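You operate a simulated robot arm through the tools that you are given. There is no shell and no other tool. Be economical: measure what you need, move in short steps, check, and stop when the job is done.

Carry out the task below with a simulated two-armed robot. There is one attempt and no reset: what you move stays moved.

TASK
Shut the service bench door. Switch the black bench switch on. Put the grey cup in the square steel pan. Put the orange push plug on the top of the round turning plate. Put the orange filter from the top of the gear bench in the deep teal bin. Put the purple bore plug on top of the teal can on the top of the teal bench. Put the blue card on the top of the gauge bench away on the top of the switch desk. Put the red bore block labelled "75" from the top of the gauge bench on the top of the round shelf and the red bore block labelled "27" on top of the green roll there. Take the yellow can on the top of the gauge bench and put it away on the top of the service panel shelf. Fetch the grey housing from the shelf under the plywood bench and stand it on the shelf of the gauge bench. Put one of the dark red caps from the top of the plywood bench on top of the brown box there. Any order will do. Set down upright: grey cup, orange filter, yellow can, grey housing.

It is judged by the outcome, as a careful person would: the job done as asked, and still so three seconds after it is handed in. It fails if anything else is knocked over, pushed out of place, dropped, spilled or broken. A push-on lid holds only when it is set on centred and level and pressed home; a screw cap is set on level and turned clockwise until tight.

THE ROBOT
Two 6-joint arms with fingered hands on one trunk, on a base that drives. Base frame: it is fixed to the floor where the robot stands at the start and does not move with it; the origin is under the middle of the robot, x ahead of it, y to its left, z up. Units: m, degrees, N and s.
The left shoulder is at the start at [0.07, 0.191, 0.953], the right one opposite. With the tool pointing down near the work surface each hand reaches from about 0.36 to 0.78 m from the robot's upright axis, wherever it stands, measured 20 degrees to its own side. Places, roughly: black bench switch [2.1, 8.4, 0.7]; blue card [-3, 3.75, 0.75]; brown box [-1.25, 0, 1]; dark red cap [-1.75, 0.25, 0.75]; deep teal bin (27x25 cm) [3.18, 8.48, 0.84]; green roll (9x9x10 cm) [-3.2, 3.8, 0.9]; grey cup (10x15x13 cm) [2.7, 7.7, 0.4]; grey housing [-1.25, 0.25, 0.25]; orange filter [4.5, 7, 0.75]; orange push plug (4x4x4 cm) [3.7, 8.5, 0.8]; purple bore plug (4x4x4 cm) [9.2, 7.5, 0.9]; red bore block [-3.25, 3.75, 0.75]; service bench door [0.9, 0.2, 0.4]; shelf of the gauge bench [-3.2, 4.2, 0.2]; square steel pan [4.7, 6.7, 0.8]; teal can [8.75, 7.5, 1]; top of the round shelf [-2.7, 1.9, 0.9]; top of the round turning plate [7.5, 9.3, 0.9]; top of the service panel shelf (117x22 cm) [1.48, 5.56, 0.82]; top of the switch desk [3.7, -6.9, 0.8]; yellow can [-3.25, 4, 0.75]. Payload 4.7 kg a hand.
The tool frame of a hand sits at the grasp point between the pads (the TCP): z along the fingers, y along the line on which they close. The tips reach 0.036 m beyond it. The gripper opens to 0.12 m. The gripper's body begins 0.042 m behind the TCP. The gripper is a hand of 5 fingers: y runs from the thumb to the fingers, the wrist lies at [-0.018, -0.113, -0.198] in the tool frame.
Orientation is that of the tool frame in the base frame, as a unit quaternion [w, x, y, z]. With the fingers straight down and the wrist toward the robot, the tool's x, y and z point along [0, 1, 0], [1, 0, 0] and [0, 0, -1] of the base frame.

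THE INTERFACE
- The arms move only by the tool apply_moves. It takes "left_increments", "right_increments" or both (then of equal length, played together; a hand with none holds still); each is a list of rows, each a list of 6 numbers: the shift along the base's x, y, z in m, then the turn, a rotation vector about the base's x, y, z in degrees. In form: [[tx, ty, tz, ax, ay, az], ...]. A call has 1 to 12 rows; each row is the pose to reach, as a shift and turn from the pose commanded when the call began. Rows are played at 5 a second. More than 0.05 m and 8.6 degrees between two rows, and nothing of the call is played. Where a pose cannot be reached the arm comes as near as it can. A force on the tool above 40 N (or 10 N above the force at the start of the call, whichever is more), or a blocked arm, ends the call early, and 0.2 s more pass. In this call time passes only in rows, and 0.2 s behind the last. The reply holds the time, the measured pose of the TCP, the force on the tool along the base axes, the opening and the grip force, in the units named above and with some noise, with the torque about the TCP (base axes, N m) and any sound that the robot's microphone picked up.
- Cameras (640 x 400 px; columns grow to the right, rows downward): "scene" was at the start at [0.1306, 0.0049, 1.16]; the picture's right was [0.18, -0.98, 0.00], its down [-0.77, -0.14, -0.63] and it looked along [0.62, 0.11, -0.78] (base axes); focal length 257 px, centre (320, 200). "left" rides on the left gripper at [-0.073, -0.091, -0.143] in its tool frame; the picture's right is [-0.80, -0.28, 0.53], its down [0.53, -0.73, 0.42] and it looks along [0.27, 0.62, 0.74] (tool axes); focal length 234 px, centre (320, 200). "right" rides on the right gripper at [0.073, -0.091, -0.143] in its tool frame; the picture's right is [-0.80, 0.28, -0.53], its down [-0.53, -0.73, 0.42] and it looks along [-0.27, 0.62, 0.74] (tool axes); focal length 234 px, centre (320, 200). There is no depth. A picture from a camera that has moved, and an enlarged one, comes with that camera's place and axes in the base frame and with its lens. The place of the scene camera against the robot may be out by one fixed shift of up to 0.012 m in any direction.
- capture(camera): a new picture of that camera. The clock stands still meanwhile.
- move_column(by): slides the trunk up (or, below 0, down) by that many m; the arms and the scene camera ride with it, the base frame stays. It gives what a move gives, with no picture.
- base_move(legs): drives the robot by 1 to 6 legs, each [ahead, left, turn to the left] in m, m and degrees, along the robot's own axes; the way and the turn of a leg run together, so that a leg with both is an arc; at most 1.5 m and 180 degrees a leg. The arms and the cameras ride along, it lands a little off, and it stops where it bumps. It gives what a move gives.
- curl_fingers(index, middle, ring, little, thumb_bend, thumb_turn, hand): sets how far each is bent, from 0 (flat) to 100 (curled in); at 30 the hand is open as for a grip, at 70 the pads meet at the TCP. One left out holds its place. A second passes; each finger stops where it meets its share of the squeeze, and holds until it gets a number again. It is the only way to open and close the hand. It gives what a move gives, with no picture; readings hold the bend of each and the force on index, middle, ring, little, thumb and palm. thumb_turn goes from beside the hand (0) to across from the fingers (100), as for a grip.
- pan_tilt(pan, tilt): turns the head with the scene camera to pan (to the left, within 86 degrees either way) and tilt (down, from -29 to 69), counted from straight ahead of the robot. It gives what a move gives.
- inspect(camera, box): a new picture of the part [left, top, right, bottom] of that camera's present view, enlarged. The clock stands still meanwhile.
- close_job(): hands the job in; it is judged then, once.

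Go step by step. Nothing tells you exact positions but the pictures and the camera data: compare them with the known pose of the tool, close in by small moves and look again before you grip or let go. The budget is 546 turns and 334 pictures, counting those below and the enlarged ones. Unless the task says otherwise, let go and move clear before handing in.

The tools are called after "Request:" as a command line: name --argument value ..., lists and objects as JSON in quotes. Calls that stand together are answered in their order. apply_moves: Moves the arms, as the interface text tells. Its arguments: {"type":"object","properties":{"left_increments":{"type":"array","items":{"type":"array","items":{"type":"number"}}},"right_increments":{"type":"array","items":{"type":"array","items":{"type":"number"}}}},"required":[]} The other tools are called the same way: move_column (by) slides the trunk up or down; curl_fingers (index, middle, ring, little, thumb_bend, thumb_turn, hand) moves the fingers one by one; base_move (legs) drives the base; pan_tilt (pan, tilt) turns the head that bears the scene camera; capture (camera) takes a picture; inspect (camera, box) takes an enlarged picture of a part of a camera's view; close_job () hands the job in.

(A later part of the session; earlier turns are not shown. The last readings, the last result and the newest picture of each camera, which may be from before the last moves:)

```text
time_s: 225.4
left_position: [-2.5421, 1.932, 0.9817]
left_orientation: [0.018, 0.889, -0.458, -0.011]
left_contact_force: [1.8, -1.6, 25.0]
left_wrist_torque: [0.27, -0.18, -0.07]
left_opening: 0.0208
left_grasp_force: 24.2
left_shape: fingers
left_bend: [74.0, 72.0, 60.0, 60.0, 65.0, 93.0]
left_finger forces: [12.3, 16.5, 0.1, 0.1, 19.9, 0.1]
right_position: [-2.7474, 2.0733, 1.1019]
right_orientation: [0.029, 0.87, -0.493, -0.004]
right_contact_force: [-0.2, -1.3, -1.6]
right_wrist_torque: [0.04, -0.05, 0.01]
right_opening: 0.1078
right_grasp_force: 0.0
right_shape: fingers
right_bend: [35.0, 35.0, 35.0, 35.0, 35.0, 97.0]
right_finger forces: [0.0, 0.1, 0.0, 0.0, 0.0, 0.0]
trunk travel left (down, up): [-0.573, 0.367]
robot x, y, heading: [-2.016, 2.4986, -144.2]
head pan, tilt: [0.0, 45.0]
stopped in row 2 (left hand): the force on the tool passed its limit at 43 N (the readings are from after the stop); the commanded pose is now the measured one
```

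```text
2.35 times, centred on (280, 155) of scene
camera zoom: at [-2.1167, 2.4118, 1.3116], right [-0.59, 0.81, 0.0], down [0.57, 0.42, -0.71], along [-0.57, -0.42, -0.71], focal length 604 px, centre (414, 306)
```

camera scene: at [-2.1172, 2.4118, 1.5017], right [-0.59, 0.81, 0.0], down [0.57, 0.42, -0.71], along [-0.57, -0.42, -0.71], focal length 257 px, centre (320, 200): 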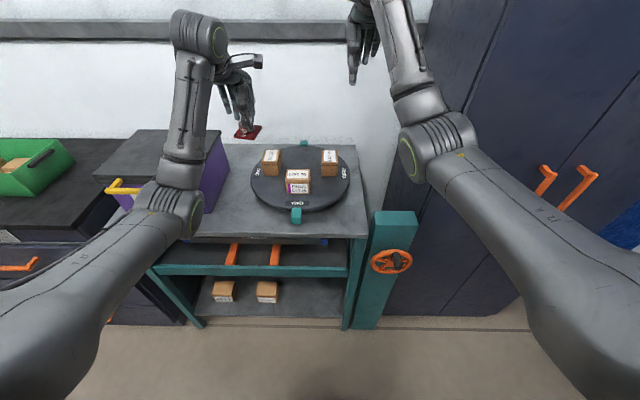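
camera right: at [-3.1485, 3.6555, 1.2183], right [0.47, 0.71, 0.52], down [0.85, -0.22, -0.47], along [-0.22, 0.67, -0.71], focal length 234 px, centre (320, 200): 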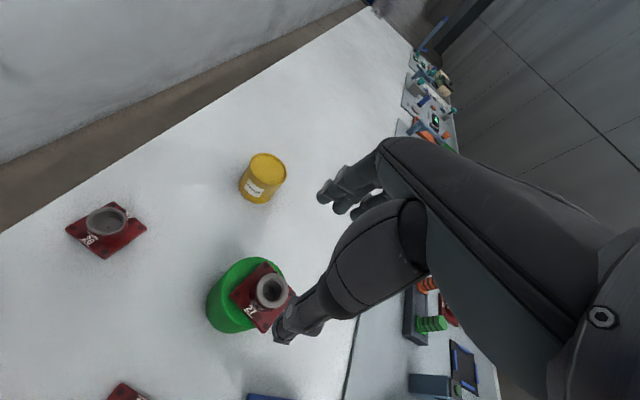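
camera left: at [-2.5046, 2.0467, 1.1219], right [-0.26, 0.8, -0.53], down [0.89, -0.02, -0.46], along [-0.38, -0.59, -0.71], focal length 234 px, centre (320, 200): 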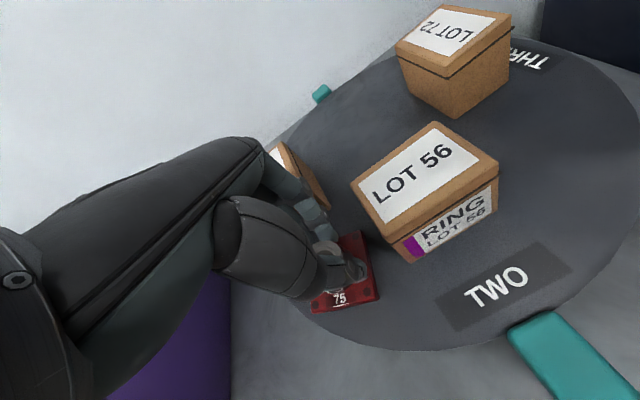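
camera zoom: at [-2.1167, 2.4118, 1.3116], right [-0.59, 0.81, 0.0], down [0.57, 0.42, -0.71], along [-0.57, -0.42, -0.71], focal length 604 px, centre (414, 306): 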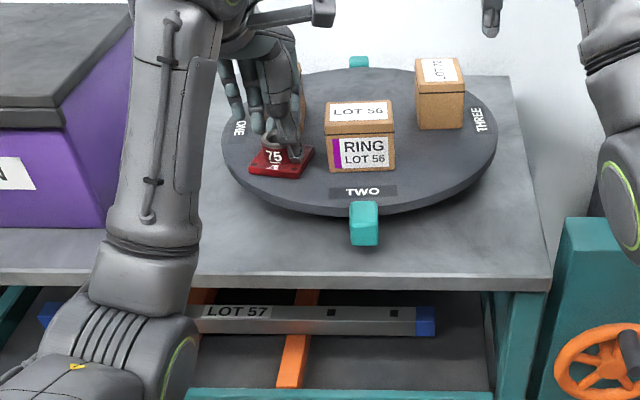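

The block was already touching, and my shift rotated the turntable ~7° with its boxes. I'll reverse that exact shift while still in contact to bring it back.

Request:
apply_moves --left_increments '[[-0.003, -0.006, 0.001, 0, 0, 0], [-0.006, -0.012, 0.002, 0, 0, 0]]'

Request:
inspect --camera "scene" --box '[180, 70, 380, 240]'

```text
time_s: 226.0
left_position: [-2.5449, 1.9191, 0.9808]
left_orientation: [0.015, 0.889, -0.457, -0.009]
left_contact_force: [6.6, -1.6, 20.5]
left_wrist_torque: [0.18, -0.29, -0.05]
left_opening: 0.0207
left_grasp_force: 23.6
left_shape: fingers
left_bend: [74.0, 72.0, 60.0, 60.0, 64.0, 94.0]
left_finger forces: [10.3, 16.4, 0.1, 0.0, 20.7, 0.1]
right_position: [-2.7453, 2.0746, 1.1023]
right_orientation: [0.031, 0.87, -0.492, -0.004]
right_contact_force: [1.0, -0.3, 0.6]
right_wrist_torque: [0.02, -0.02, 0.01]
right_opening: 0.1075
right_grasp_force: 0.1
right_shape: fingers
right_bend: [35.0, 35.0, 35.0, 35.0, 35.0, 97.0]
right_finger forces: [0.0, 0.0, 0.0, 0.1, 0.1, 0.0]
trunk travel left (down, up): [-0.573, 0.367]
robot x, y, heading: [-2.0137, 2.4966, -144.0]
head pan, tilt: [0.0, 45.0]
```

```text
2.35 times, centred on (280, 155) of scene
camera zoom: at [-2.1152, 2.4129, 1.3119], right [-0.59, 0.81, 0.0], down [0.57, 0.41, -0.71], along [-0.57, -0.42, -0.71], focal length 604 px, centre (414, 306)
```

zoom: 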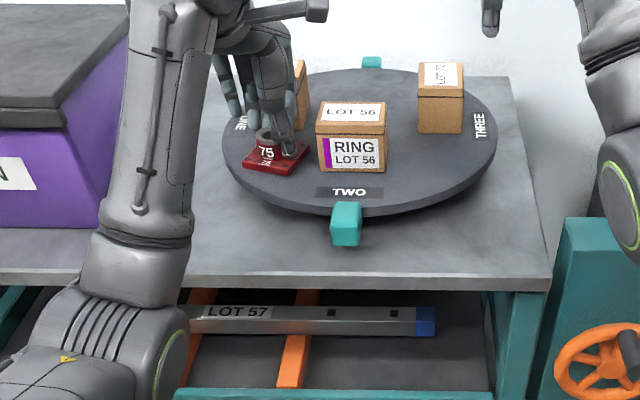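

The turntable is back to its original angle. I'll relieve pressure and release gently.

Request:
apply_moves --left_increments '[[0, 0, 0.005, 0, 0, 0]]'

Request:
curl_fingers --hand "left" --index 64 --middle 60 --ring 55 --little 55 --thumb_bend 54

Request:
inspect --camera "scene" --box '[180, 70, 380, 240]'

Request:
capture --camera "left"

```text
time_s: 226.4
left_position: [-2.5465, 1.921, 0.9828]
left_orientation: [0.013, 0.889, -0.459, -0.008]
left_contact_force: [3.5, -0.8, 5.5]
left_wrist_torque: [0.03, -0.13, -0.05]
left_opening: 0.0207
left_grasp_force: 21.1
left_shape: fingers
left_bend: [74.0, 72.0, 60.0, 60.0, 64.0, 94.0]
left_finger forces: [9.6, 14.1, 0.0, 0.0, 18.6, 0.1]
right_position: [-2.7486, 2.0733, 1.1]
right_orientation: [0.03, 0.87, -0.493, -0.003]
right_contact_force: [0.5, 0.1, 0.8]
right_wrist_torque: [-0.01, 0.02, 0.03]
right_opening: 0.1074
right_grasp_force: 0.1
right_shape: fingers
right_bend: [35.0, 35.0, 35.0, 35.0, 35.0, 97.0]
right_finger forces: [0.1, 0.1, 0.1, 0.0, 0.1, 0.0]
trunk travel left (down, up): [-0.573, 0.367]
robot x, y, heading: [-2.0175, 2.4984, -144.2]
head pan, tilt: [0.0, 45.0]
```

```text
time_s: 227.4
left_position: [-2.5486, 1.919, 0.9831]
left_orientation: [0.013, 0.889, -0.457, -0.009]
left_contact_force: [0.2, -0.2, 0.4]
left_wrist_torque: [0.02, 0.02, 0.02]
left_opening: 0.0365
left_grasp_force: 0.6
left_shape: fingers
left_bend: [64.0, 60.0, 55.0, 55.0, 54.0, 97.0]
left_finger forces: [0.0, 0.0, 0.0, 0.1, 0.7, 0.0]
right_position: [-2.7491, 2.0727, 1.0989]
right_orientation: [0.028, 0.87, -0.492, -0.003]
right_contact_force: [-1.1, 0.5, 0.2]
right_wrist_torque: [-0.03, -0.02, 0.01]
right_opening: 0.1075
right_grasp_force: 0.1
right_shape: fingers
right_bend: [35.0, 35.0, 35.0, 35.0, 35.0, 97.0]
right_finger forces: [0.0, 0.0, 0.0, 0.0, 0.1, 0.0]
trunk travel left (down, up): [-0.573, 0.367]
robot x, y, heading: [-2.0162, 2.4954, -144.1]
head pan, tilt: [0.0, 45.0]
```

```text
2.35 times, centred on (280, 155) of scene
camera zoom: at [-2.1183, 2.4112, 1.3115], right [-0.59, 0.81, 0.0], down [0.57, 0.42, -0.71], along [-0.57, -0.42, -0.71], focal length 604 px, centre (414, 306)
```

zoom: 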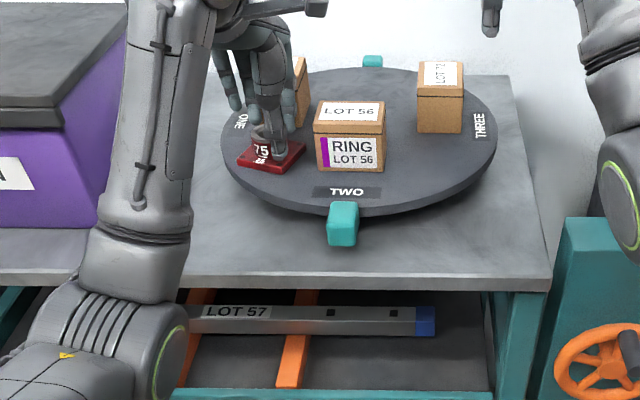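

```text
191 pictures are left
camera left: at [-2.5123, 2.0338, 1.125], right [-0.25, 0.81, -0.53], down [0.89, -0.01, -0.45], along [-0.37, -0.59, -0.72], focal length 234 px, centre (320, 200)
```

left: 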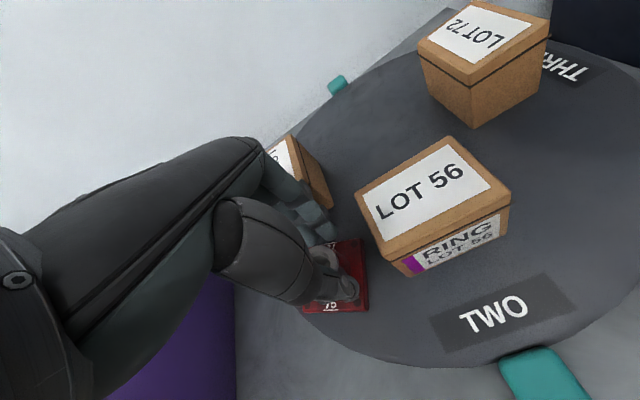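

Released with the disc unchanged. I'll open slightly more and lift straight up.

Request:
curl_fingers --hand "left" --index 56 --middle 55 --thumb_bend 44

Request:
move_column --by 0.15

Request:
inspect --camera "scene" --box '[180, 90, 380, 260]'

```text
time_s: 228.4
left_position: [-2.5474, 1.9202, 0.9835]
left_orientation: [0.014, 0.889, -0.457, -0.009]
left_contact_force: [0.5, -0.5, 0.8]
left_wrist_torque: [-0.04, 0.0, 0.02]
left_opening: 0.0624
left_grasp_force: 0.0
left_shape: fingers
left_bend: [56.0, 55.0, 55.0, 55.0, 44.0, 97.0]
left_finger forces: [0.0, 0.5, 0.1, 0.1, 0.0, 0.0]
right_position: [-2.7491, 2.0727, 1.0999]
right_orientation: [0.029, 0.87, -0.492, -0.003]
right_contact_force: [0.6, 0.2, 0.0]
right_wrist_torque: [-0.02, 0.0, 0.01]
right_opening: 0.1072
right_grasp_force: 0.0
right_shape: fingers
right_bend: [35.0, 35.0, 35.0, 35.0, 35.0, 97.0]
right_finger forces: [0.0, 0.1, 0.0, 0.1, 0.1, 0.0]
trunk travel left (down, up): [-0.573, 0.367]
robot x, y, heading: [-2.0198, 2.4948, -144.0]
head pan, tilt: [0.0, 45.0]
```

```text
time_s: 230.2
left_position: [-2.5485, 1.9193, 1.1314]
left_orientation: [0.014, 0.889, -0.457, -0.009]
left_contact_force: [0.2, 0.3, -0.5]
left_wrist_torque: [0.0, 0.02, -0.02]
left_opening: 0.0625
left_grasp_force: 0.1
left_shape: fingers
left_bend: [56.0, 55.0, 55.0, 55.0, 44.0, 97.0]
left_finger forces: [0.0, 0.0, 0.0, 0.1, 0.1, 0.1]
right_position: [-2.7484, 2.0729, 1.2491]
right_orientation: [0.029, 0.87, -0.492, -0.003]
right_contact_force: [0.3, -0.3, -0.5]
right_wrist_torque: [-0.02, -0.03, 0.02]
right_opening: 0.1074
right_grasp_force: 0.1
right_shape: fingers
right_bend: [35.0, 35.0, 35.0, 35.0, 35.0, 97.0]
right_finger forces: [0.0, 0.1, 0.0, 0.0, 0.0, 0.0]
trunk travel left (down, up): [-0.723, 0.217]
robot x, y, heading: [-2.0183, 2.4952, -143.9]
head pan, tilt: [0.0, 45.0]
```

```text
2.35 times, centred on (280, 175) of scene
camera zoom: at [-2.1185, 2.4108, 1.4614], right [-0.59, 0.81, 0.0], down [0.57, 0.42, -0.71], along [-0.57, -0.41, -0.71], focal length 604 px, centre (414, 259)
```

zoom: 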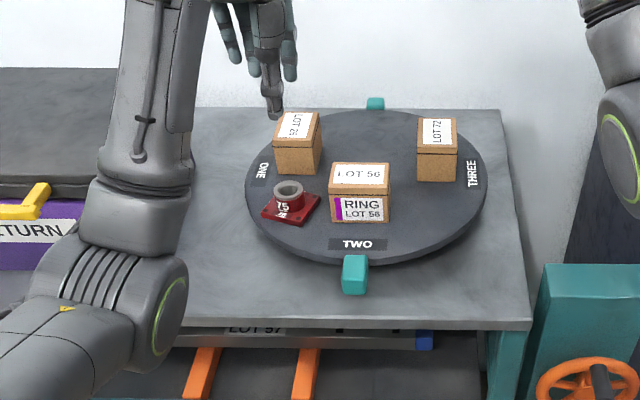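

Block 75 is well placed. Now back to the gauge bench for the card (right hand) and the can (left hand).

Request:
base_move --legs '[[-0.35, 0, 0], [0, 0, -82], [0.6, 0.1, 0], [0.177, 0.167, 0]]'

Request:
capture --camera "scene"

Request:
capture --camera "right"

```text
time_s: 240.5
left_position: [-3.1033, 3.5173, 1.1337]
left_orientation: [-0.004, -0.368, 0.93, 0.015]
left_contact_force: [-0.5, 0.5, -0.1]
left_wrist_torque: [0.01, 0.0, 0.03]
left_opening: 0.0627
left_grasp_force: 0.0
left_shape: fingers
left_bend: [56.0, 55.0, 55.0, 55.0, 44.0, 97.0]
left_finger forces: [0.0, 0.0, 0.0, 0.0, 0.0, 0.0]
right_position: [-2.9779, 3.7372, 1.2514]
right_orientation: [-0.02, -0.332, 0.943, 0.022]
right_contact_force: [0.4, -0.8, 0.7]
right_wrist_torque: [0.0, 0.0, 0.0]
right_opening: 0.1076
right_grasp_force: 0.1
right_shape: fingers
right_bend: [35.0, 35.0, 35.0, 35.0, 35.0, 97.0]
right_finger forces: [0.0, 0.0, 0.0, 0.0, 0.0, 0.0]
trunk travel left (down, up): [-0.723, 0.217]
robot x, y, heading: [-2.4603, 3.0696, 133.8]
head pan, tilt: [0.0, 45.0]
```

```text
189 pictures are left
camera scene: at [-2.5453, 3.1554, 1.4616], right [0.72, 0.69, 0.0], down [0.49, -0.51, -0.71], along [-0.49, 0.51, -0.71], focal length 257 px, centre (320, 200)
```

scene: 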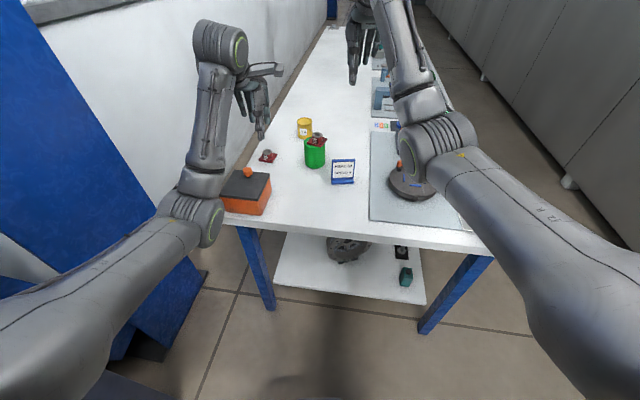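

```text
188 pictures are left
camera right: at [-2.9693, 3.6159, 1.3907], right [0.48, 0.7, 0.52], down [0.85, -0.23, -0.48], along [-0.22, 0.67, -0.71], focal length 234 px, centre (320, 200)
```

right: 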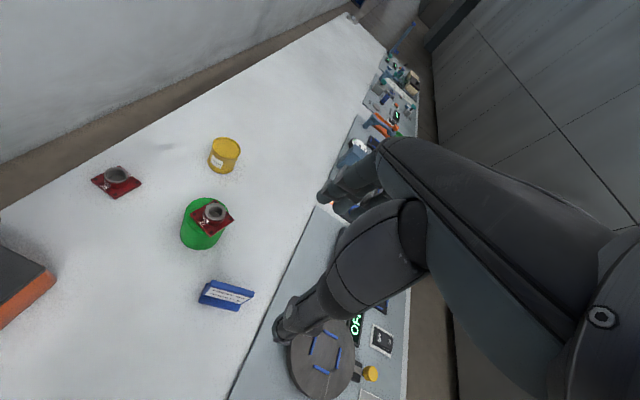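

Card top centre ≈(-3.010, 3.757, 0.90). I'll lower the right hand above it.

Request:
apply_moves --right_increments '[[-0.008, 0.005, -0.045, 0, 0, 2], [-0.015, 0.009, -0.09, 0, 0, 4], [-0.023, 0.014, -0.135, 0, 0, 6], [-0.03, 0.018, -0.18, 0, 0, 6], [-0.03, 0.018, -0.2, 0, 0, 6]]'

Request:
capture --camera "right"

Request:
inspect --camera "scene" --box '[270, 90, 430, 220]'

```text
time_s: 241.7
left_position: [-3.1037, 3.5173, 1.1346]
left_orientation: [-0.004, -0.368, 0.93, 0.016]
left_contact_force: [0.7, 0.2, 0.6]
left_wrist_torque: [0.0, -0.01, -0.03]
left_opening: 0.0624
left_grasp_force: 0.0
left_shape: fingers
left_bend: [56.0, 55.0, 55.0, 55.0, 44.0, 97.0]
left_finger forces: [0.1, 0.1, 0.0, 0.0, 0.0, 0.0]
right_position: [-3.0093, 3.7562, 1.0502]
right_orientation: [-0.021, -0.38, 0.925, 0.021]
right_contact_force: [-0.2, -0.8, 0.8]
right_wrist_torque: [0.01, -0.01, 0.02]
right_opening: 0.1074
right_grasp_force: 0.1
right_shape: fingers
right_bend: [35.0, 35.0, 35.0, 35.0, 35.0, 97.0]
right_finger forces: [0.1, 0.1, 0.0, 0.0, 0.0, 0.1]
trunk travel left (down, up): [-0.723, 0.217]
robot x, y, heading: [-2.4611, 3.0692, 133.5]
head pan, tilt: [0.0, 45.0]
```

```text
187 pictures are left
camera right: at [-2.9882, 3.6359, 1.1896], right [0.4, 0.75, 0.52], down [0.87, -0.14, -0.48], along [-0.29, 0.65, -0.71], focal length 234 px, centre (320, 200)
```

right: 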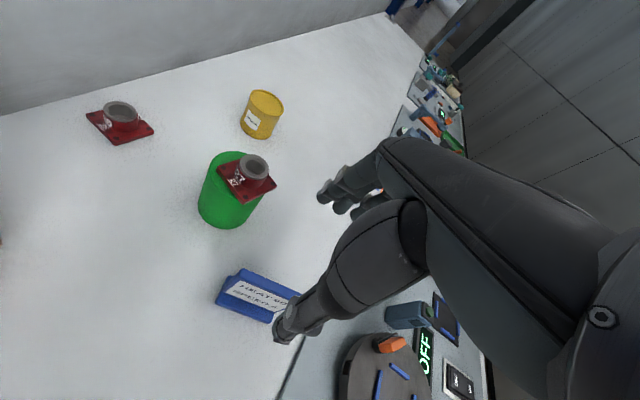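

```text
3.08 times, centred on (350, 155) of scene
camera zoom: at [-2.546, 3.1555, 1.4616], right [0.72, 0.69, 0.0], down [0.49, -0.51, -0.71], along [-0.49, 0.51, -0.71], focal length 790 px, centre (228, 338)
```

zoom: 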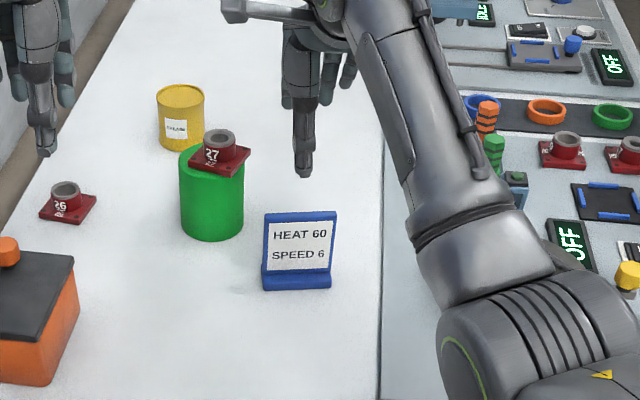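

Aligned over the card's top edge. I'll descend.

Request:
move_column --by -0.1

Request:
apply_moves --right_increments '[[0, 0.002, -0.03, 0, 0, 0], [0, 0.002, -0.058, 0, 0, 0]]'

Request:
capture --camera "right"

Request:
inspect --camera "scene" --box '[270, 60, 430, 190]'

```text
time_s: 243.0
left_position: [-3.1043, 3.5176, 1.0353]
left_orientation: [-0.004, -0.368, 0.93, 0.016]
left_contact_force: [0.5, -0.1, 0.2]
left_wrist_torque: [0.0, 0.02, -0.01]
left_opening: 0.0623
left_grasp_force: 0.0
left_shape: fingers
left_bend: [56.0, 55.0, 55.0, 55.0, 44.0, 97.0]
left_finger forces: [0.0, 0.1, 0.0, 0.0, 0.0, 0.0]
right_position: [-3.0086, 3.7551, 0.9506]
right_orientation: [-0.02, -0.38, 0.925, 0.021]
right_contact_force: [0.1, -0.3, 0.6]
right_wrist_torque: [-0.01, -0.01, -0.01]
right_opening: 0.1077
right_grasp_force: 0.2
right_shape: fingers
right_bend: [35.0, 35.0, 35.0, 35.0, 35.0, 97.0]
right_finger forces: [0.0, 0.0, 0.1, 0.0, 0.0, 0.0]
trunk travel left (down, up): [-0.623, 0.317]
robot x, y, heading: [-2.4621, 3.071, 133.5]
head pan, tilt: [0.0, 45.0]
```

```text
time_s: 243.6
left_position: [-3.1035, 3.5178, 1.0336]
left_orientation: [-0.004, -0.369, 0.929, 0.016]
left_contact_force: [0.1, -0.2, -0.1]
left_wrist_torque: [-0.04, 0.01, 0.02]
left_opening: 0.0626
left_grasp_force: 0.2
left_shape: fingers
left_bend: [56.0, 55.0, 55.0, 55.0, 44.0, 97.0]
left_finger forces: [0.1, 0.0, 0.0, 0.0, 0.0, 0.1]
right_position: [-3.0084, 3.7566, 0.8898]
right_orientation: [-0.021, -0.379, 0.925, 0.021]
right_contact_force: [-0.2, 0.2, 0.0]
right_wrist_torque: [-0.03, -0.04, 0.04]
right_opening: 0.1074
right_grasp_force: 0.1
right_shape: fingers
right_bend: [35.0, 35.0, 35.0, 35.0, 35.0, 97.0]
right_finger forces: [0.0, 0.0, 0.0, 0.1, 0.0, 0.0]
trunk travel left (down, up): [-0.623, 0.317]
robot x, y, heading: [-2.4639, 3.0683, 133.8]
head pan, tilt: [0.0, 45.0]
```

```text
185 pictures are left
camera right: at [-2.9881, 3.6371, 1.0308], right [0.4, 0.75, 0.52], down [0.87, -0.14, -0.48], along [-0.29, 0.65, -0.71], focal length 234 px, centre (320, 200)
```

right: 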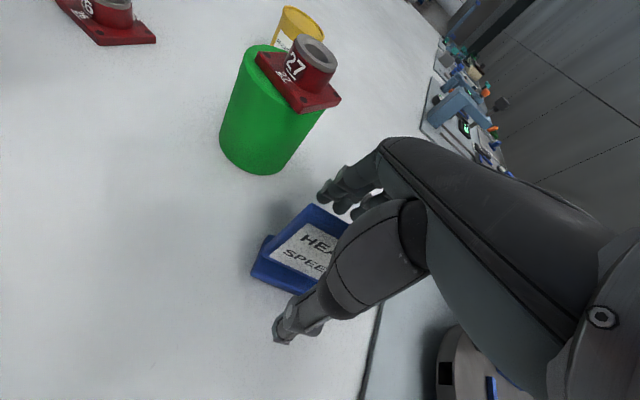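

```text
3.08 times, centred on (350, 125) of scene
camera zoom: at [-2.5461, 3.1554, 1.3616], right [0.72, 0.69, 0.0], down [0.49, -0.51, -0.71], along [-0.49, 0.51, -0.71], focal length 790 px, centre (228, 431)
```

zoom: 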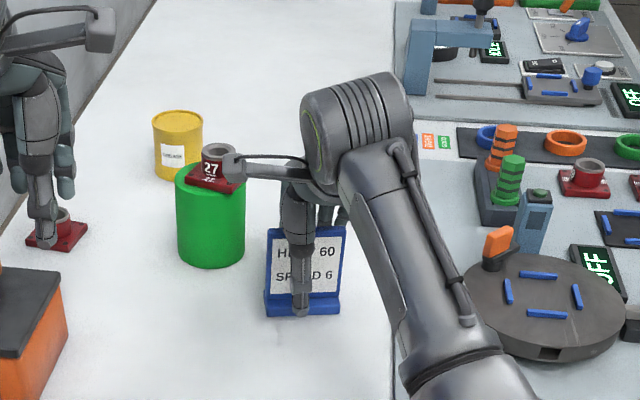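

The card stands between thumb and fingers. I'll close.

Request:
curl_fingers --hand "right" --index 75 --middle 75 --ring 70 --little 60 --thumb_bend 75

Request:
apply_moves --right_increments '[[0, 0, 0.03, 0, 0, 0], [0, 0, 0.07, 0, 0, 0]]'

Request:
capture --camera "right"

```text
time_s: 244.6
left_position: [-3.1034, 3.5181, 1.0343]
left_orientation: [-0.005, -0.368, 0.93, 0.016]
left_contact_force: [0.6, 0.0, 0.0]
left_wrist_torque: [-0.02, -0.05, 0.02]
left_opening: 0.0626
left_grasp_force: 0.1
left_shape: fingers
left_bend: [56.0, 55.0, 55.0, 55.0, 44.0, 97.0]
left_finger forces: [0.0, 0.0, 0.1, 0.0, 0.0, 0.0]
right_position: [-3.0072, 3.7573, 0.8913]
right_orientation: [-0.021, -0.379, 0.925, 0.022]
right_contact_force: [0.1, -0.4, -0.6]
right_wrist_torque: [-0.03, -0.03, -0.01]
right_opening: 0.0097
right_grasp_force: 13.8
right_shape: fingers
right_bend: [73.0, 74.0, 70.0, 60.0, 68.0, 96.0]
right_finger forces: [9.6, 3.7, 0.0, 0.0, 13.6, 0.0]
trunk travel left (down, up): [-0.623, 0.317]
robot x, y, heading: [-2.4572, 3.0668, 133.6]
head pan, tilt: [0.0, 45.0]
```

```text
time_s: 245.2
left_position: [-3.1023, 3.518, 1.0345]
left_orientation: [-0.005, -0.368, 0.93, 0.016]
left_contact_force: [0.6, -0.7, 0.8]
left_wrist_torque: [0.01, -0.03, 0.0]
left_opening: 0.0627
left_grasp_force: 0.0
left_shape: fingers
left_bend: [56.0, 55.0, 55.0, 55.0, 44.0, 97.0]
left_finger forces: [0.0, 0.1, 0.1, 0.0, 0.0, 0.0]
right_position: [-3.0085, 3.7576, 0.962]
right_orientation: [-0.019, -0.38, 0.924, 0.021]
right_contact_force: [-0.2, 0.4, -0.1]
right_wrist_torque: [0.03, 0.06, -0.03]
right_opening: 0.0097
right_grasp_force: 13.5
right_shape: fingers
right_bend: [73.0, 74.0, 70.0, 60.0, 68.0, 96.0]
right_finger forces: [9.7, 3.6, 0.1, 0.1, 13.6, 0.0]
trunk travel left (down, up): [-0.623, 0.317]
robot x, y, heading: [-2.4593, 3.0659, 133.6]
head pan, tilt: [0.0, 45.0]
```

```text
183 pictures are left
camera right: at [-2.9879, 3.638, 1.1021], right [0.4, 0.75, 0.52], down [0.87, -0.14, -0.48], along [-0.29, 0.65, -0.71], focal length 234 px, centre (320, 200)
```

right: 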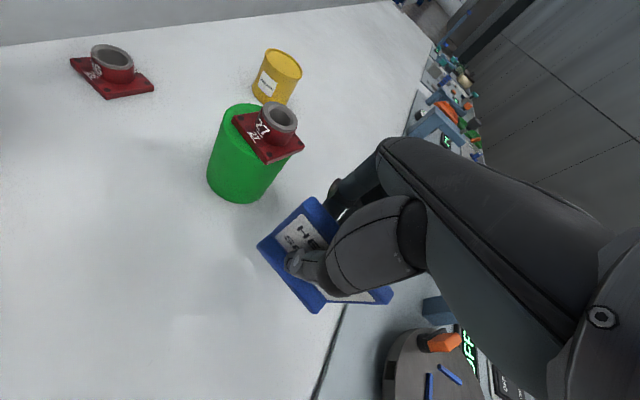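

Card is held. I'll raise it high and move the base so the left hand gets above the yellow can.

Request:
apply_moves --right_increments '[[0, 0, 0.05, 0, 0, 0], [0, 0, 0.1, 0, 0, 0], [0, 0, 0.15, 0, 0, 0], [0, 0, 0.19, 0, 0, 0]]'

Request:
move_column --by 0.1

Request:
base_move --legs '[[0, -0.09, 0], [0.35, 0, 0]]'

Request:
capture --camera "left"

Request:
capture --camera "scene"

```text
time_s: 246.2
left_position: [-3.103, 3.5175, 1.0351]
left_orientation: [-0.005, -0.368, 0.93, 0.016]
left_contact_force: [1.1, -0.9, -0.2]
left_wrist_torque: [0.05, 0.03, -0.01]
left_opening: 0.0624
left_grasp_force: 0.1
left_shape: fingers
left_bend: [56.0, 55.0, 55.0, 55.0, 44.0, 97.0]
left_finger forces: [0.1, 0.0, 0.1, 0.0, 0.0, 0.0]
right_position: [-3.0099, 3.7537, 1.1535]
right_orientation: [-0.021, -0.38, 0.924, 0.021]
right_contact_force: [0.1, 0.6, -2.2]
right_wrist_torque: [-0.01, 0.0, -0.03]
right_opening: 0.0101
right_grasp_force: 13.1
right_shape: fingers
right_bend: [73.0, 74.0, 70.0, 60.0, 68.0, 96.0]
right_finger forces: [9.9, 3.6, 0.0, 0.1, 13.5, 0.0]
trunk travel left (down, up): [-0.623, 0.317]
robot x, y, heading: [-2.4596, 3.0704, 133.8]
head pan, tilt: [0.0, 45.0]
```

```text
time_s: 247.6
left_position: [-3.1033, 3.5188, 1.1332]
left_orientation: [-0.004, -0.369, 0.929, 0.016]
left_contact_force: [0.2, 0.1, -0.1]
left_wrist_torque: [0.0, -0.03, 0.0]
left_opening: 0.0623
left_grasp_force: 0.0
left_shape: fingers
left_bend: [56.0, 55.0, 55.0, 55.0, 44.0, 97.0]
left_finger forces: [0.0, 0.1, 0.0, 0.0, 0.0, 0.1]
right_position: [-3.011, 3.7581, 1.2525]
right_orientation: [-0.021, -0.379, 0.925, 0.019]
right_contact_force: [-0.6, -0.1, -1.8]
right_wrist_torque: [0.03, 0.02, 0.01]
right_opening: 0.0099
right_grasp_force: 13.1
right_shape: fingers
right_bend: [73.0, 74.0, 70.0, 60.0, 68.0, 96.0]
right_finger forces: [9.8, 3.5, 0.0, 0.0, 13.4, 0.0]
trunk travel left (down, up): [-0.723, 0.217]
robot x, y, heading: [-2.4605, 3.0711, 133.8]
head pan, tilt: [0.0, 45.0]
```

```text
time_s: 250.5
left_position: [-3.2718, 3.8405, 1.1348]
left_orientation: [-0.005, -0.363, 0.932, 0.016]
left_contact_force: [0.5, 0.4, 0.7]
left_wrist_torque: [-0.01, -0.01, 0.0]
left_opening: 0.0624
left_grasp_force: 0.0
left_shape: fingers
left_bend: [56.0, 55.0, 55.0, 55.0, 44.0, 97.0]
left_finger forces: [0.1, 0.0, 0.0, 0.1, 0.0, 0.0]
right_position: [-3.1754, 4.0773, 1.2538]
right_orientation: [-0.021, -0.375, 0.926, 0.022]
right_contact_force: [0.2, 0.0, -1.1]
right_wrist_torque: [0.0, 0.0, 0.01]
right_opening: 0.0097
right_grasp_force: 13.4
right_shape: fingers
right_bend: [73.0, 74.0, 70.0, 60.0, 68.0, 96.0]
right_finger forces: [9.8, 3.5, 0.0, 0.0, 13.5, 0.0]
trunk travel left (down, up): [-0.723, 0.217]
robot x, y, heading: [-2.6328, 3.3807, 133.0]
head pan, tilt: [0.0, 45.0]
```

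```text
182 pictures are left
camera left: at [-3.1538, 3.8177, 1.2756], right [0.77, 0.35, -0.53], down [0.09, -0.89, -0.45], along [-0.63, 0.3, -0.72], focal length 234 px, centre (320, 200)
```

left: 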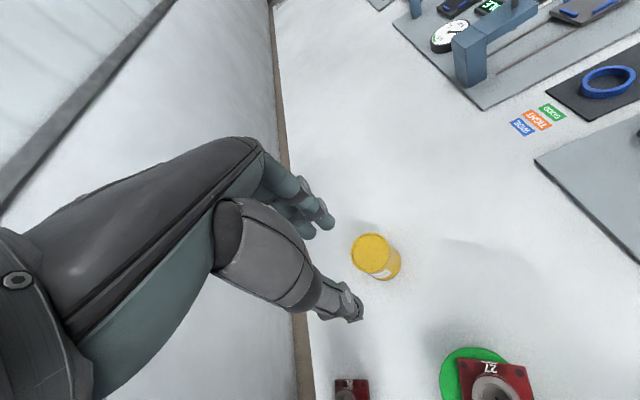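

```text
181 pictures are left
camera scene: at [-2.7173, 3.4715, 1.4616], right [0.73, 0.68, 0.0], down [0.48, -0.52, -0.71], along [-0.48, 0.52, -0.71], focal length 257 px, centre (320, 200)
```

scene: 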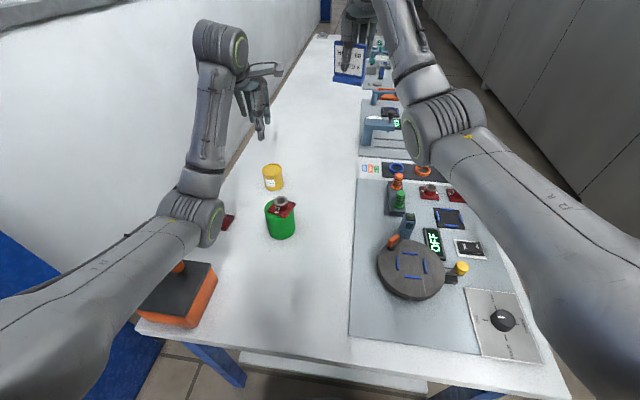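

The left elbow would come down over the pot from here. I'll go around: shift right and turn left to ~150° so the elbow stays clear, then approach the can.

Request:
base_move --legs '[[0, -0.156, 0], [0, 0, 17]]'

Request:
curl_fingers --hand "left" --index 30 --middle 30 --ring 30 --little 30 --thumb_bend 30

Request:
capture --camera "left"

Request:
capture --camera "scene"

```text
time_s: 252.9
left_position: [-3.2644, 3.7439, 1.1345]
left_orientation: [-0.007, -0.494, 0.869, 0.015]
left_contact_force: [0.1, -0.6, -0.1]
left_wrist_torque: [0.0, 0.01, 0.02]
left_opening: 0.0626
left_grasp_force: 0.1
left_shape: fingers
left_bend: [56.0, 55.0, 55.0, 55.0, 44.0, 97.0]
left_finger forces: [0.0, 0.0, 0.0, 0.0, 0.1, 0.0]
right_position: [-3.2385, 3.9997, 1.2528]
right_orientation: [-0.023, -0.505, 0.863, 0.018]
right_contact_force: [0.5, 0.6, -1.9]
right_wrist_torque: [0.01, 0.01, -0.02]
right_opening: 0.0098
right_grasp_force: 13.3
right_shape: fingers
right_bend: [73.0, 74.0, 70.0, 60.0, 68.0, 96.0]
right_finger forces: [9.8, 3.4, 0.0, 0.0, 13.3, 0.0]
trunk travel left (down, up): [-0.723, 0.217]
robot x, y, heading: [-2.518, 3.487, 149.7]
head pan, tilt: [0.0, 45.0]
```

```text
time_s: 253.9
left_position: [-3.2629, 3.7446, 1.1332]
left_orientation: [-0.007, -0.493, 0.87, 0.015]
left_contact_force: [-0.7, -0.1, -0.2]
left_wrist_torque: [0.03, 0.0, 0.01]
left_opening: 0.1219
left_grasp_force: 0.1
left_shape: fingers
left_bend: [30.0, 30.0, 30.0, 30.0, 30.0, 97.0]
left_finger forces: [0.0, 0.0, 0.0, 0.1, 0.0, 0.0]
right_position: [-3.2394, 3.9995, 1.2552]
right_orientation: [-0.024, -0.505, 0.862, 0.018]
right_contact_force: [0.2, -0.3, -2.0]
right_wrist_torque: [0.02, 0.01, 0.0]
right_opening: 0.01
right_grasp_force: 13.1
right_shape: fingers
right_bend: [73.0, 74.0, 70.0, 60.0, 68.0, 96.0]
right_finger forces: [9.7, 3.4, 0.0, 0.1, 13.4, 0.1]
trunk travel left (down, up): [-0.723, 0.217]
robot x, y, heading: [-2.5228, 3.4881, 149.6]
head pan, tilt: [0.0, 45.0]
```

```text
180 pictures are left
camera left: at [-3.1438, 3.7565, 1.2752], right [0.64, 0.56, -0.53], down [0.35, -0.82, -0.45], along [-0.69, 0.1, -0.72], focal length 234 px, centre (320, 200)
```

left: 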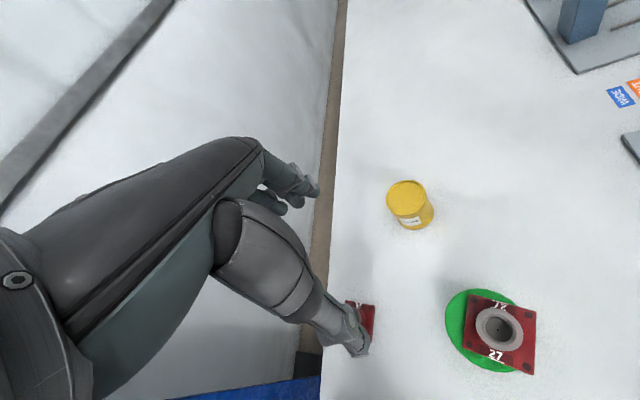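

```text
179 pictures are left
camera scene: at [-2.6288, 3.5477, 1.4615], right [0.51, 0.86, 0.0], down [0.61, -0.36, -0.71], along [-0.61, 0.36, -0.71], focal length 257 px, centre (320, 200)
```

scene: 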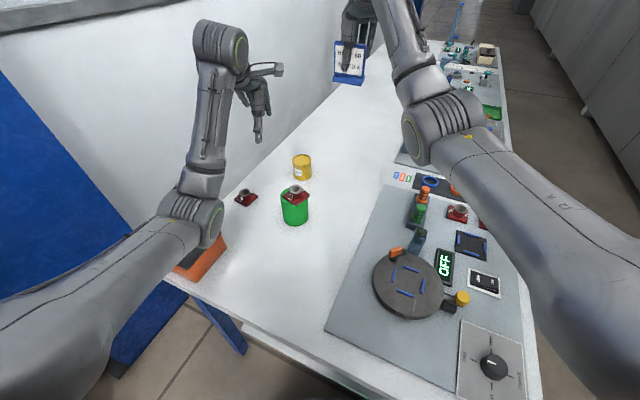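

Request:
base_move --legs '[[0.05, 0, 0]]'

Request:
apply_moves --left_increments '[[-0.005, 0.035, 0, 0, 0, 0], [-0.01, 0.075, 0, 0, 0, 0], [-0.015, 0.112, -0.02, 0, 0, 0]]'

Request:
capture --camera "scene"

```text
time_s: 255.0
left_position: [-3.3041, 3.7698, 1.1295]
left_orientation: [-0.006, -0.492, 0.87, 0.013]
left_contact_force: [-1.1, -0.1, -0.6]
left_wrist_torque: [-0.05, -0.06, 0.0]
left_opening: 0.122
left_grasp_force: 0.0
left_shape: fingers
left_bend: [30.0, 30.0, 30.0, 30.0, 30.0, 98.0]
left_finger forces: [0.0, 0.0, 0.0, 0.0, 0.1, 0.1]
right_position: [-3.2804, 4.0246, 1.2473]
right_orientation: [-0.022, -0.504, 0.863, 0.015]
right_contact_force: [-0.9, -0.3, -2.1]
right_wrist_torque: [-0.05, -0.07, 0.02]
right_opening: 0.0095
right_grasp_force: 12.9
right_shape: fingers
right_bend: [73.0, 74.0, 70.0, 60.0, 68.0, 96.0]
right_finger forces: [9.7, 3.5, 0.1, 0.0, 13.4, 0.1]
trunk travel left (down, up): [-0.723, 0.217]
robot x, y, heading: [-2.5608, 3.5101, 149.6]
head pan, tilt: [0.0, 45.0]
stopped in leg 1: the robot was blocked; the commanded pose is now the measured one
```

```text
time_s: 255.8
left_position: [-3.3119, 3.8777, 1.1161]
left_orientation: [-0.007, -0.493, 0.87, 0.016]
left_contact_force: [-0.1, -0.1, 0.4]
left_wrist_torque: [-0.01, 0.04, -0.02]
left_opening: 0.122
left_grasp_force: 0.1
left_shape: fingers
left_bend: [30.0, 30.0, 30.0, 30.0, 30.0, 98.0]
left_finger forces: [0.1, 0.0, 0.1, 0.0, 0.0, 0.1]
right_position: [-3.2755, 4.0223, 1.254]
right_orientation: [-0.023, -0.504, 0.863, 0.018]
right_contact_force: [-0.1, -0.3, -0.7]
right_wrist_torque: [-0.01, -0.01, -0.01]
right_opening: 0.0097
right_grasp_force: 12.8
right_shape: fingers
right_bend: [73.0, 74.0, 70.0, 60.0, 68.0, 96.0]
right_finger forces: [9.7, 3.5, 0.0, 0.1, 13.5, 0.0]
trunk travel left (down, up): [-0.723, 0.217]
robot x, y, heading: [-2.5585, 3.5098, 149.5]
head pan, tilt: [0.0, 45.0]
```

```text
178 pictures are left
camera scene: at [-2.6659, 3.5692, 1.4616], right [0.51, 0.86, 0.0], down [0.61, -0.36, -0.71], along [-0.61, 0.36, -0.71], focal length 257 px, centre (320, 200)
```

scene: 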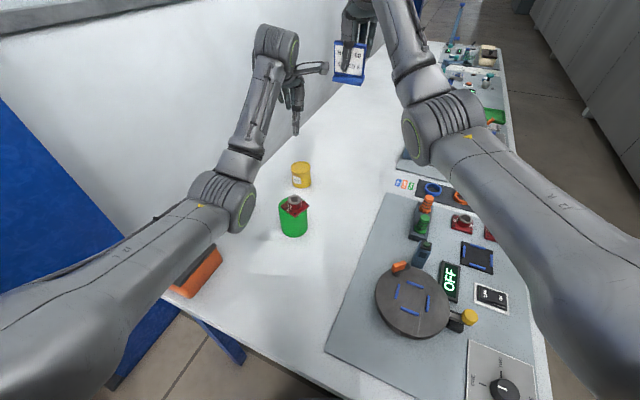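

I'll lower using the arm itself (keeping the trunk and elbow high) and re-check.

Request:
apply_moves --left_increments '[[-0.004, 0.002, -0.045, 0, 0, 0], [-0.008, 0.004, -0.09, 0, 0, 0], [-0.012, 0.006, -0.125, 0, 0, 0]]'

Request:
capture --camera "scene"

Request:
capture --camera "left"

```text
time_s: 256.6
left_position: [-3.3297, 3.8852, 0.9884]
left_orientation: [-0.007, -0.493, 0.87, 0.015]
left_contact_force: [-0.2, 0.9, 0.4]
left_wrist_torque: [-0.01, -0.06, -0.03]
left_opening: 0.122
left_grasp_force: 0.1
left_shape: fingers
left_bend: [30.0, 30.0, 30.0, 30.0, 30.0, 98.0]
left_finger forces: [0.0, 0.0, 0.0, 0.0, 0.0, 0.0]
right_position: [-3.2765, 4.0215, 1.2531]
right_orientation: [-0.024, -0.503, 0.864, 0.018]
right_contact_force: [0.2, 0.5, -1.2]
right_wrist_torque: [0.0, -0.03, -0.01]
right_opening: 0.0097
right_grasp_force: 13.4
right_shape: fingers
right_bend: [73.0, 74.0, 70.0, 60.0, 68.0, 96.0]
right_finger forces: [9.6, 3.4, 0.0, 0.0, 13.4, 0.0]
trunk travel left (down, up): [-0.723, 0.217]
robot x, y, heading: [-2.5622, 3.5081, 149.6]
head pan, tilt: [0.0, 45.0]
```

```text
177 pictures are left
camera scene: at [-2.6672, 3.5686, 1.4615], right [0.51, 0.86, 0.0], down [0.61, -0.36, -0.71], along [-0.61, 0.36, -0.71], focal length 257 px, centre (320, 200)
```

scene: 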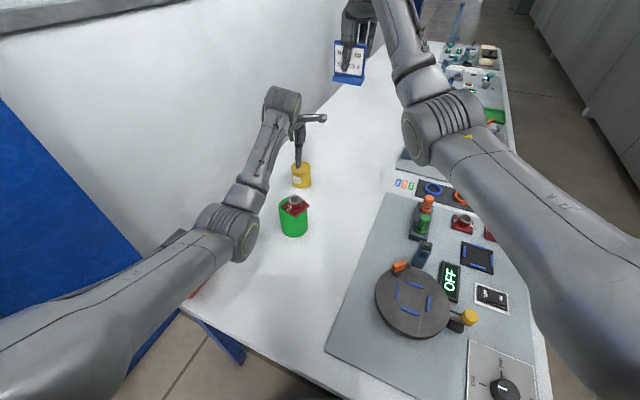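

```text
176 pictures are left
camera left: at [-3.2099, 3.8971, 1.1302], right [0.64, 0.56, -0.53], down [0.34, -0.82, -0.45], along [-0.69, 0.11, -0.72], focal length 234 px, centre (320, 200)
```

left: 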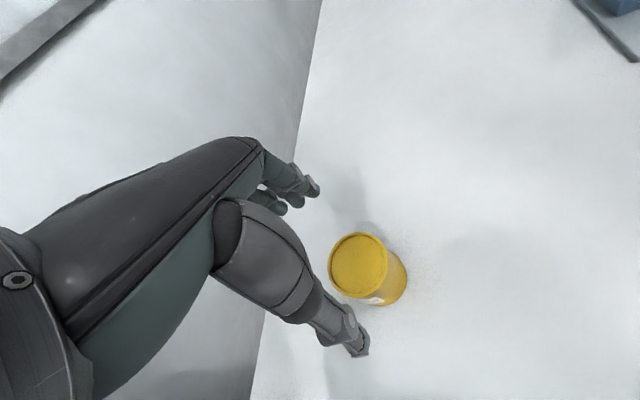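

The elbow stays high. I'll continue down to grasp height.

Request:
apply_moves --left_increments '[[0.003, 0.005, -0.04, 0, 0, 0], [0.003, 0.005, -0.08, 0, 0, 0], [0.003, 0.005, -0.112, 0, 0, 0]]'

Request:
capture --camera "left"

Request:
capture --camera "scene"

```text
time_s: 257.4
left_position: [-3.3229, 3.8898, 0.8779]
left_orientation: [-0.008, -0.491, 0.871, 0.016]
left_contact_force: [-0.5, -0.3, 0.2]
left_wrist_torque: [0.02, -0.01, -0.01]
left_opening: 0.1224
left_grasp_force: 0.1
left_shape: fingers
left_bend: [30.0, 30.0, 30.0, 30.0, 30.0, 98.0]
left_finger forces: [0.1, 0.0, 0.1, 0.0, 0.0, 0.0]
right_position: [-3.2762, 4.0218, 1.2548]
right_orientation: [-0.024, -0.504, 0.863, 0.019]
right_contact_force: [0.6, 0.3, -1.1]
right_wrist_torque: [-0.01, 0.01, 0.02]
right_opening: 0.0096
right_grasp_force: 13.5
right_shape: fingers
right_bend: [73.0, 74.0, 70.0, 60.0, 68.0, 96.0]
right_finger forces: [9.7, 3.4, 0.0, 0.0, 13.5, 0.0]
trunk travel left (down, up): [-0.723, 0.217]
robot x, y, heading: [-2.5562, 3.5078, 149.3]
head pan, tilt: [0.0, 45.0]
```

```text
175 pictures are left
camera left: at [-3.2043, 3.9032, 1.0191], right [0.64, 0.56, -0.53], down [0.34, -0.82, -0.45], along [-0.69, 0.11, -0.72], focal length 234 px, centre (320, 200)
```

left: 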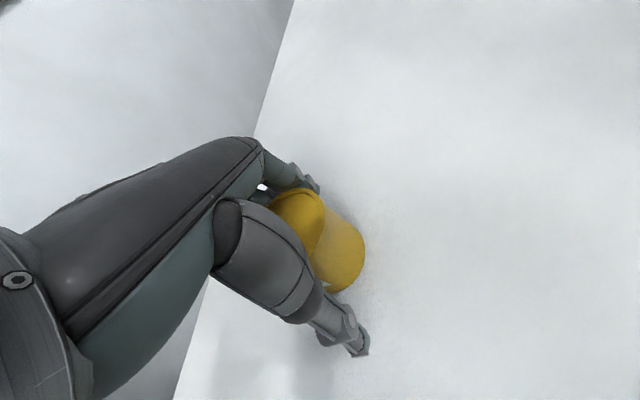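

```text
174 pictures are left
camera scene: at [-2.6666, 3.5688, 1.4616], right [0.51, 0.86, 0.0], down [0.61, -0.36, -0.71], along [-0.61, 0.36, -0.71], focal length 257 px, centre (320, 200)
```

scene: 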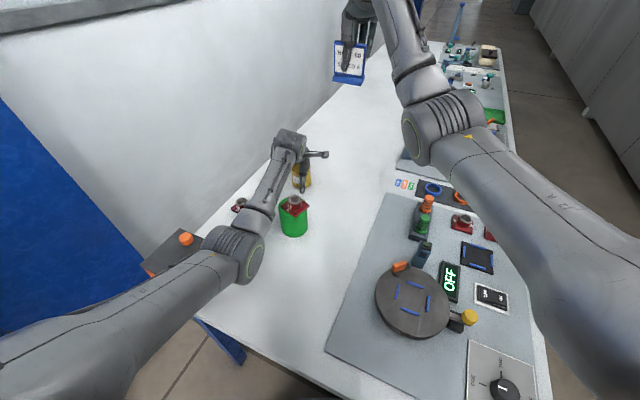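

The can is between the fingers. I'll close.

Request:
curl_fingers --hand "left" --index 60 --middle 60 --ring 60 --little 60 --thumb_bend 60

Request:
apply_moves --left_increments '[[0, 0, 0.03, 0, 0, 0], [0, 0, 0.07, 0, 0, 0]]'

Request:
capture --camera "left"

```text
time_s: 258.4
left_position: [-3.324, 3.8909, 0.879]
left_orientation: [-0.006, -0.492, 0.87, 0.016]
left_contact_force: [-2.2, 1.5, 2.9]
left_wrist_torque: [0.08, 0.34, -0.07]
left_opening: 0.0617
left_grasp_force: 17.1
left_shape: fingers
left_bend: [53.0, 53.0, 56.0, 60.0, 51.0, 96.0]
left_finger forces: [5.3, 8.8, 3.9, 0.1, 16.3, 0.0]
right_position: [-3.2741, 4.0217, 1.2546]
right_orientation: [-0.024, -0.504, 0.863, 0.018]
right_contact_force: [0.6, 0.2, -0.7]
right_wrist_torque: [-0.04, 0.03, -0.05]
right_opening: 0.01
right_grasp_force: 12.8
right_shape: fingers
right_bend: [73.0, 74.0, 70.0, 60.0, 68.0, 96.0]
right_finger forces: [9.7, 3.4, 0.1, 0.0, 13.4, 0.0]
trunk travel left (down, up): [-0.723, 0.217]
robot x, y, heading: [-2.5564, 3.5104, 149.5]
head pan, tilt: [0.0, 45.0]
```

```text
time_s: 259.0
left_position: [-3.3242, 3.8904, 0.947]
left_orientation: [-0.008, -0.493, 0.87, 0.015]
left_contact_force: [0.1, 0.1, -2.9]
left_wrist_torque: [0.06, 0.0, 0.01]
left_opening: 0.0616
left_grasp_force: 15.6
left_shape: fingers
left_bend: [53.0, 53.0, 57.0, 60.0, 51.0, 96.0]
left_finger forces: [5.0, 7.6, 3.5, 0.1, 16.1, 0.1]
right_position: [-3.2745, 4.0206, 1.2537]
right_orientation: [-0.023, -0.504, 0.863, 0.019]
right_contact_force: [-0.2, -0.7, -0.9]
right_wrist_torque: [0.03, 0.03, 0.01]
right_opening: 0.01
right_grasp_force: 12.9
right_shape: fingers
right_bend: [73.0, 74.0, 70.0, 60.0, 68.0, 96.0]
right_finger forces: [9.7, 3.3, 0.1, 0.0, 13.3, 0.0]
trunk travel left (down, up): [-0.723, 0.217]
robot x, y, heading: [-2.5617, 3.5096, 149.7]
head pan, tilt: [0.0, 45.0]
```

```text
173 pictures are left
camera left: at [-3.2051, 3.9025, 1.0892], right [0.64, 0.55, -0.53], down [0.34, -0.83, -0.45], along [-0.69, 0.1, -0.72], focal length 234 px, centre (320, 200)
```

left: 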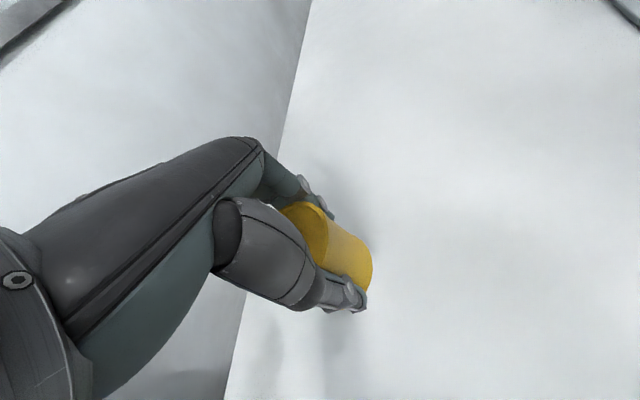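

Can in hand. I'll raise both hands, back out into the aisle, and turn south towards the switch desk for the card.

Request:
apply_moves --left_increments '[[0.003, 0.0, 0.05, 0, 0, 0], [0.006, 0.0, 0.1, 0, 0, 0], [0.01, -0.005, 0.15, 0, 0, 0], [0.012, -0.01, 0.18, 0, 0, 0]]'

Request:
base_move --legs '[[-0.55, 0, 0], [0, -0.2, 0], [0, 0, 154]]'

Request:
pan_tilt --pan 0 --tilt 15

Request:
capture --camera "scene"

```text
refused: row 3 steps farther than a row can; nothing moved
```

```text
time_s: 269.9
left_position: [-1.4889, 2.718, 0.9483]
left_orientation: [0.016, 0.963, 0.271, 0.002]
left_contact_force: [0.2, 0.3, -2.9]
left_wrist_torque: [-0.02, 0.04, 0.03]
left_opening: 0.0601
left_grasp_force: 14.8
left_shape: fingers
left_bend: [54.0, 54.0, 57.0, 60.0, 52.0, 95.0]
left_finger forces: [5.1, 6.9, 3.2, 0.0, 14.3, 0.1]
right_position: [-1.5916, 2.6243, 1.2532]
right_orientation: [0.023, 0.958, 0.285, 0.019]
right_contact_force: [-0.3, -0.2, -1.1]
right_wrist_torque: [0.0, 0.0, 0.0]
right_opening: 0.0088
right_grasp_force: 11.7
right_shape: fingers
right_bend: [74.0, 74.0, 70.0, 60.0, 68.0, 96.0]
right_finger forces: [8.6, 2.8, 0.0, 0.1, 11.8, 0.0]
trunk travel left (down, up): [-0.723, 0.217]
robot x, y, heading: [-1.9919, 3.4115, -58.2]
head pan, tilt: [0.0, 45.0]
```

```text
time_s: 270.8
left_position: [-1.4898, 2.7172, 0.9475]
left_orientation: [0.016, 0.962, 0.271, 0.003]
left_contact_force: [-0.1, 0.8, -2.0]
left_wrist_torque: [-0.05, 0.01, -0.02]
left_opening: 0.0601
left_grasp_force: 14.6
left_shape: fingers
left_bend: [54.0, 54.0, 57.0, 60.0, 52.0, 95.0]
left_finger forces: [5.1, 6.9, 3.4, 0.1, 14.2, 0.0]
right_position: [-1.5918, 2.6244, 1.2535]
right_orientation: [0.024, 0.958, 0.284, 0.019]
right_contact_force: [-0.1, 0.1, -1.3]
right_wrist_torque: [0.05, 0.03, 0.0]
right_opening: 0.0088
right_grasp_force: 11.5
right_shape: fingers
right_bend: [74.0, 74.0, 70.0, 60.0, 68.0, 96.0]
right_finger forces: [8.8, 2.9, 0.1, 0.1, 11.8, 0.1]
trunk travel left (down, up): [-0.723, 0.217]
robot x, y, heading: [-1.9896, 3.4092, -58.3]
head pan, tilt: [0.0, 15.0]
```

```text
172 pictures are left
camera scene: at [-1.9105, 3.2777, 1.5082], right [-0.85, -0.53, 0.0], down [-0.14, 0.22, -0.97], along [0.51, -0.82, -0.26], focal length 257 px, centre (320, 200)
```

scene: 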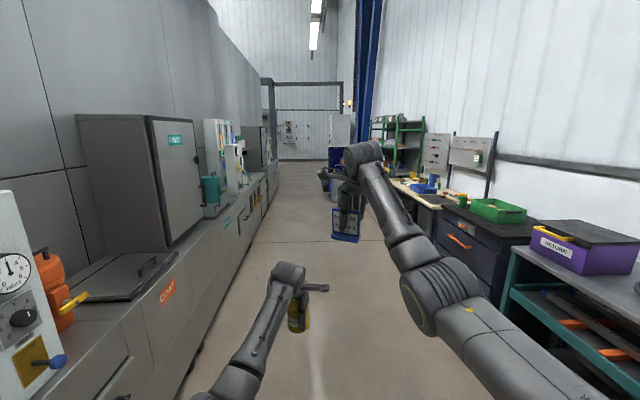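

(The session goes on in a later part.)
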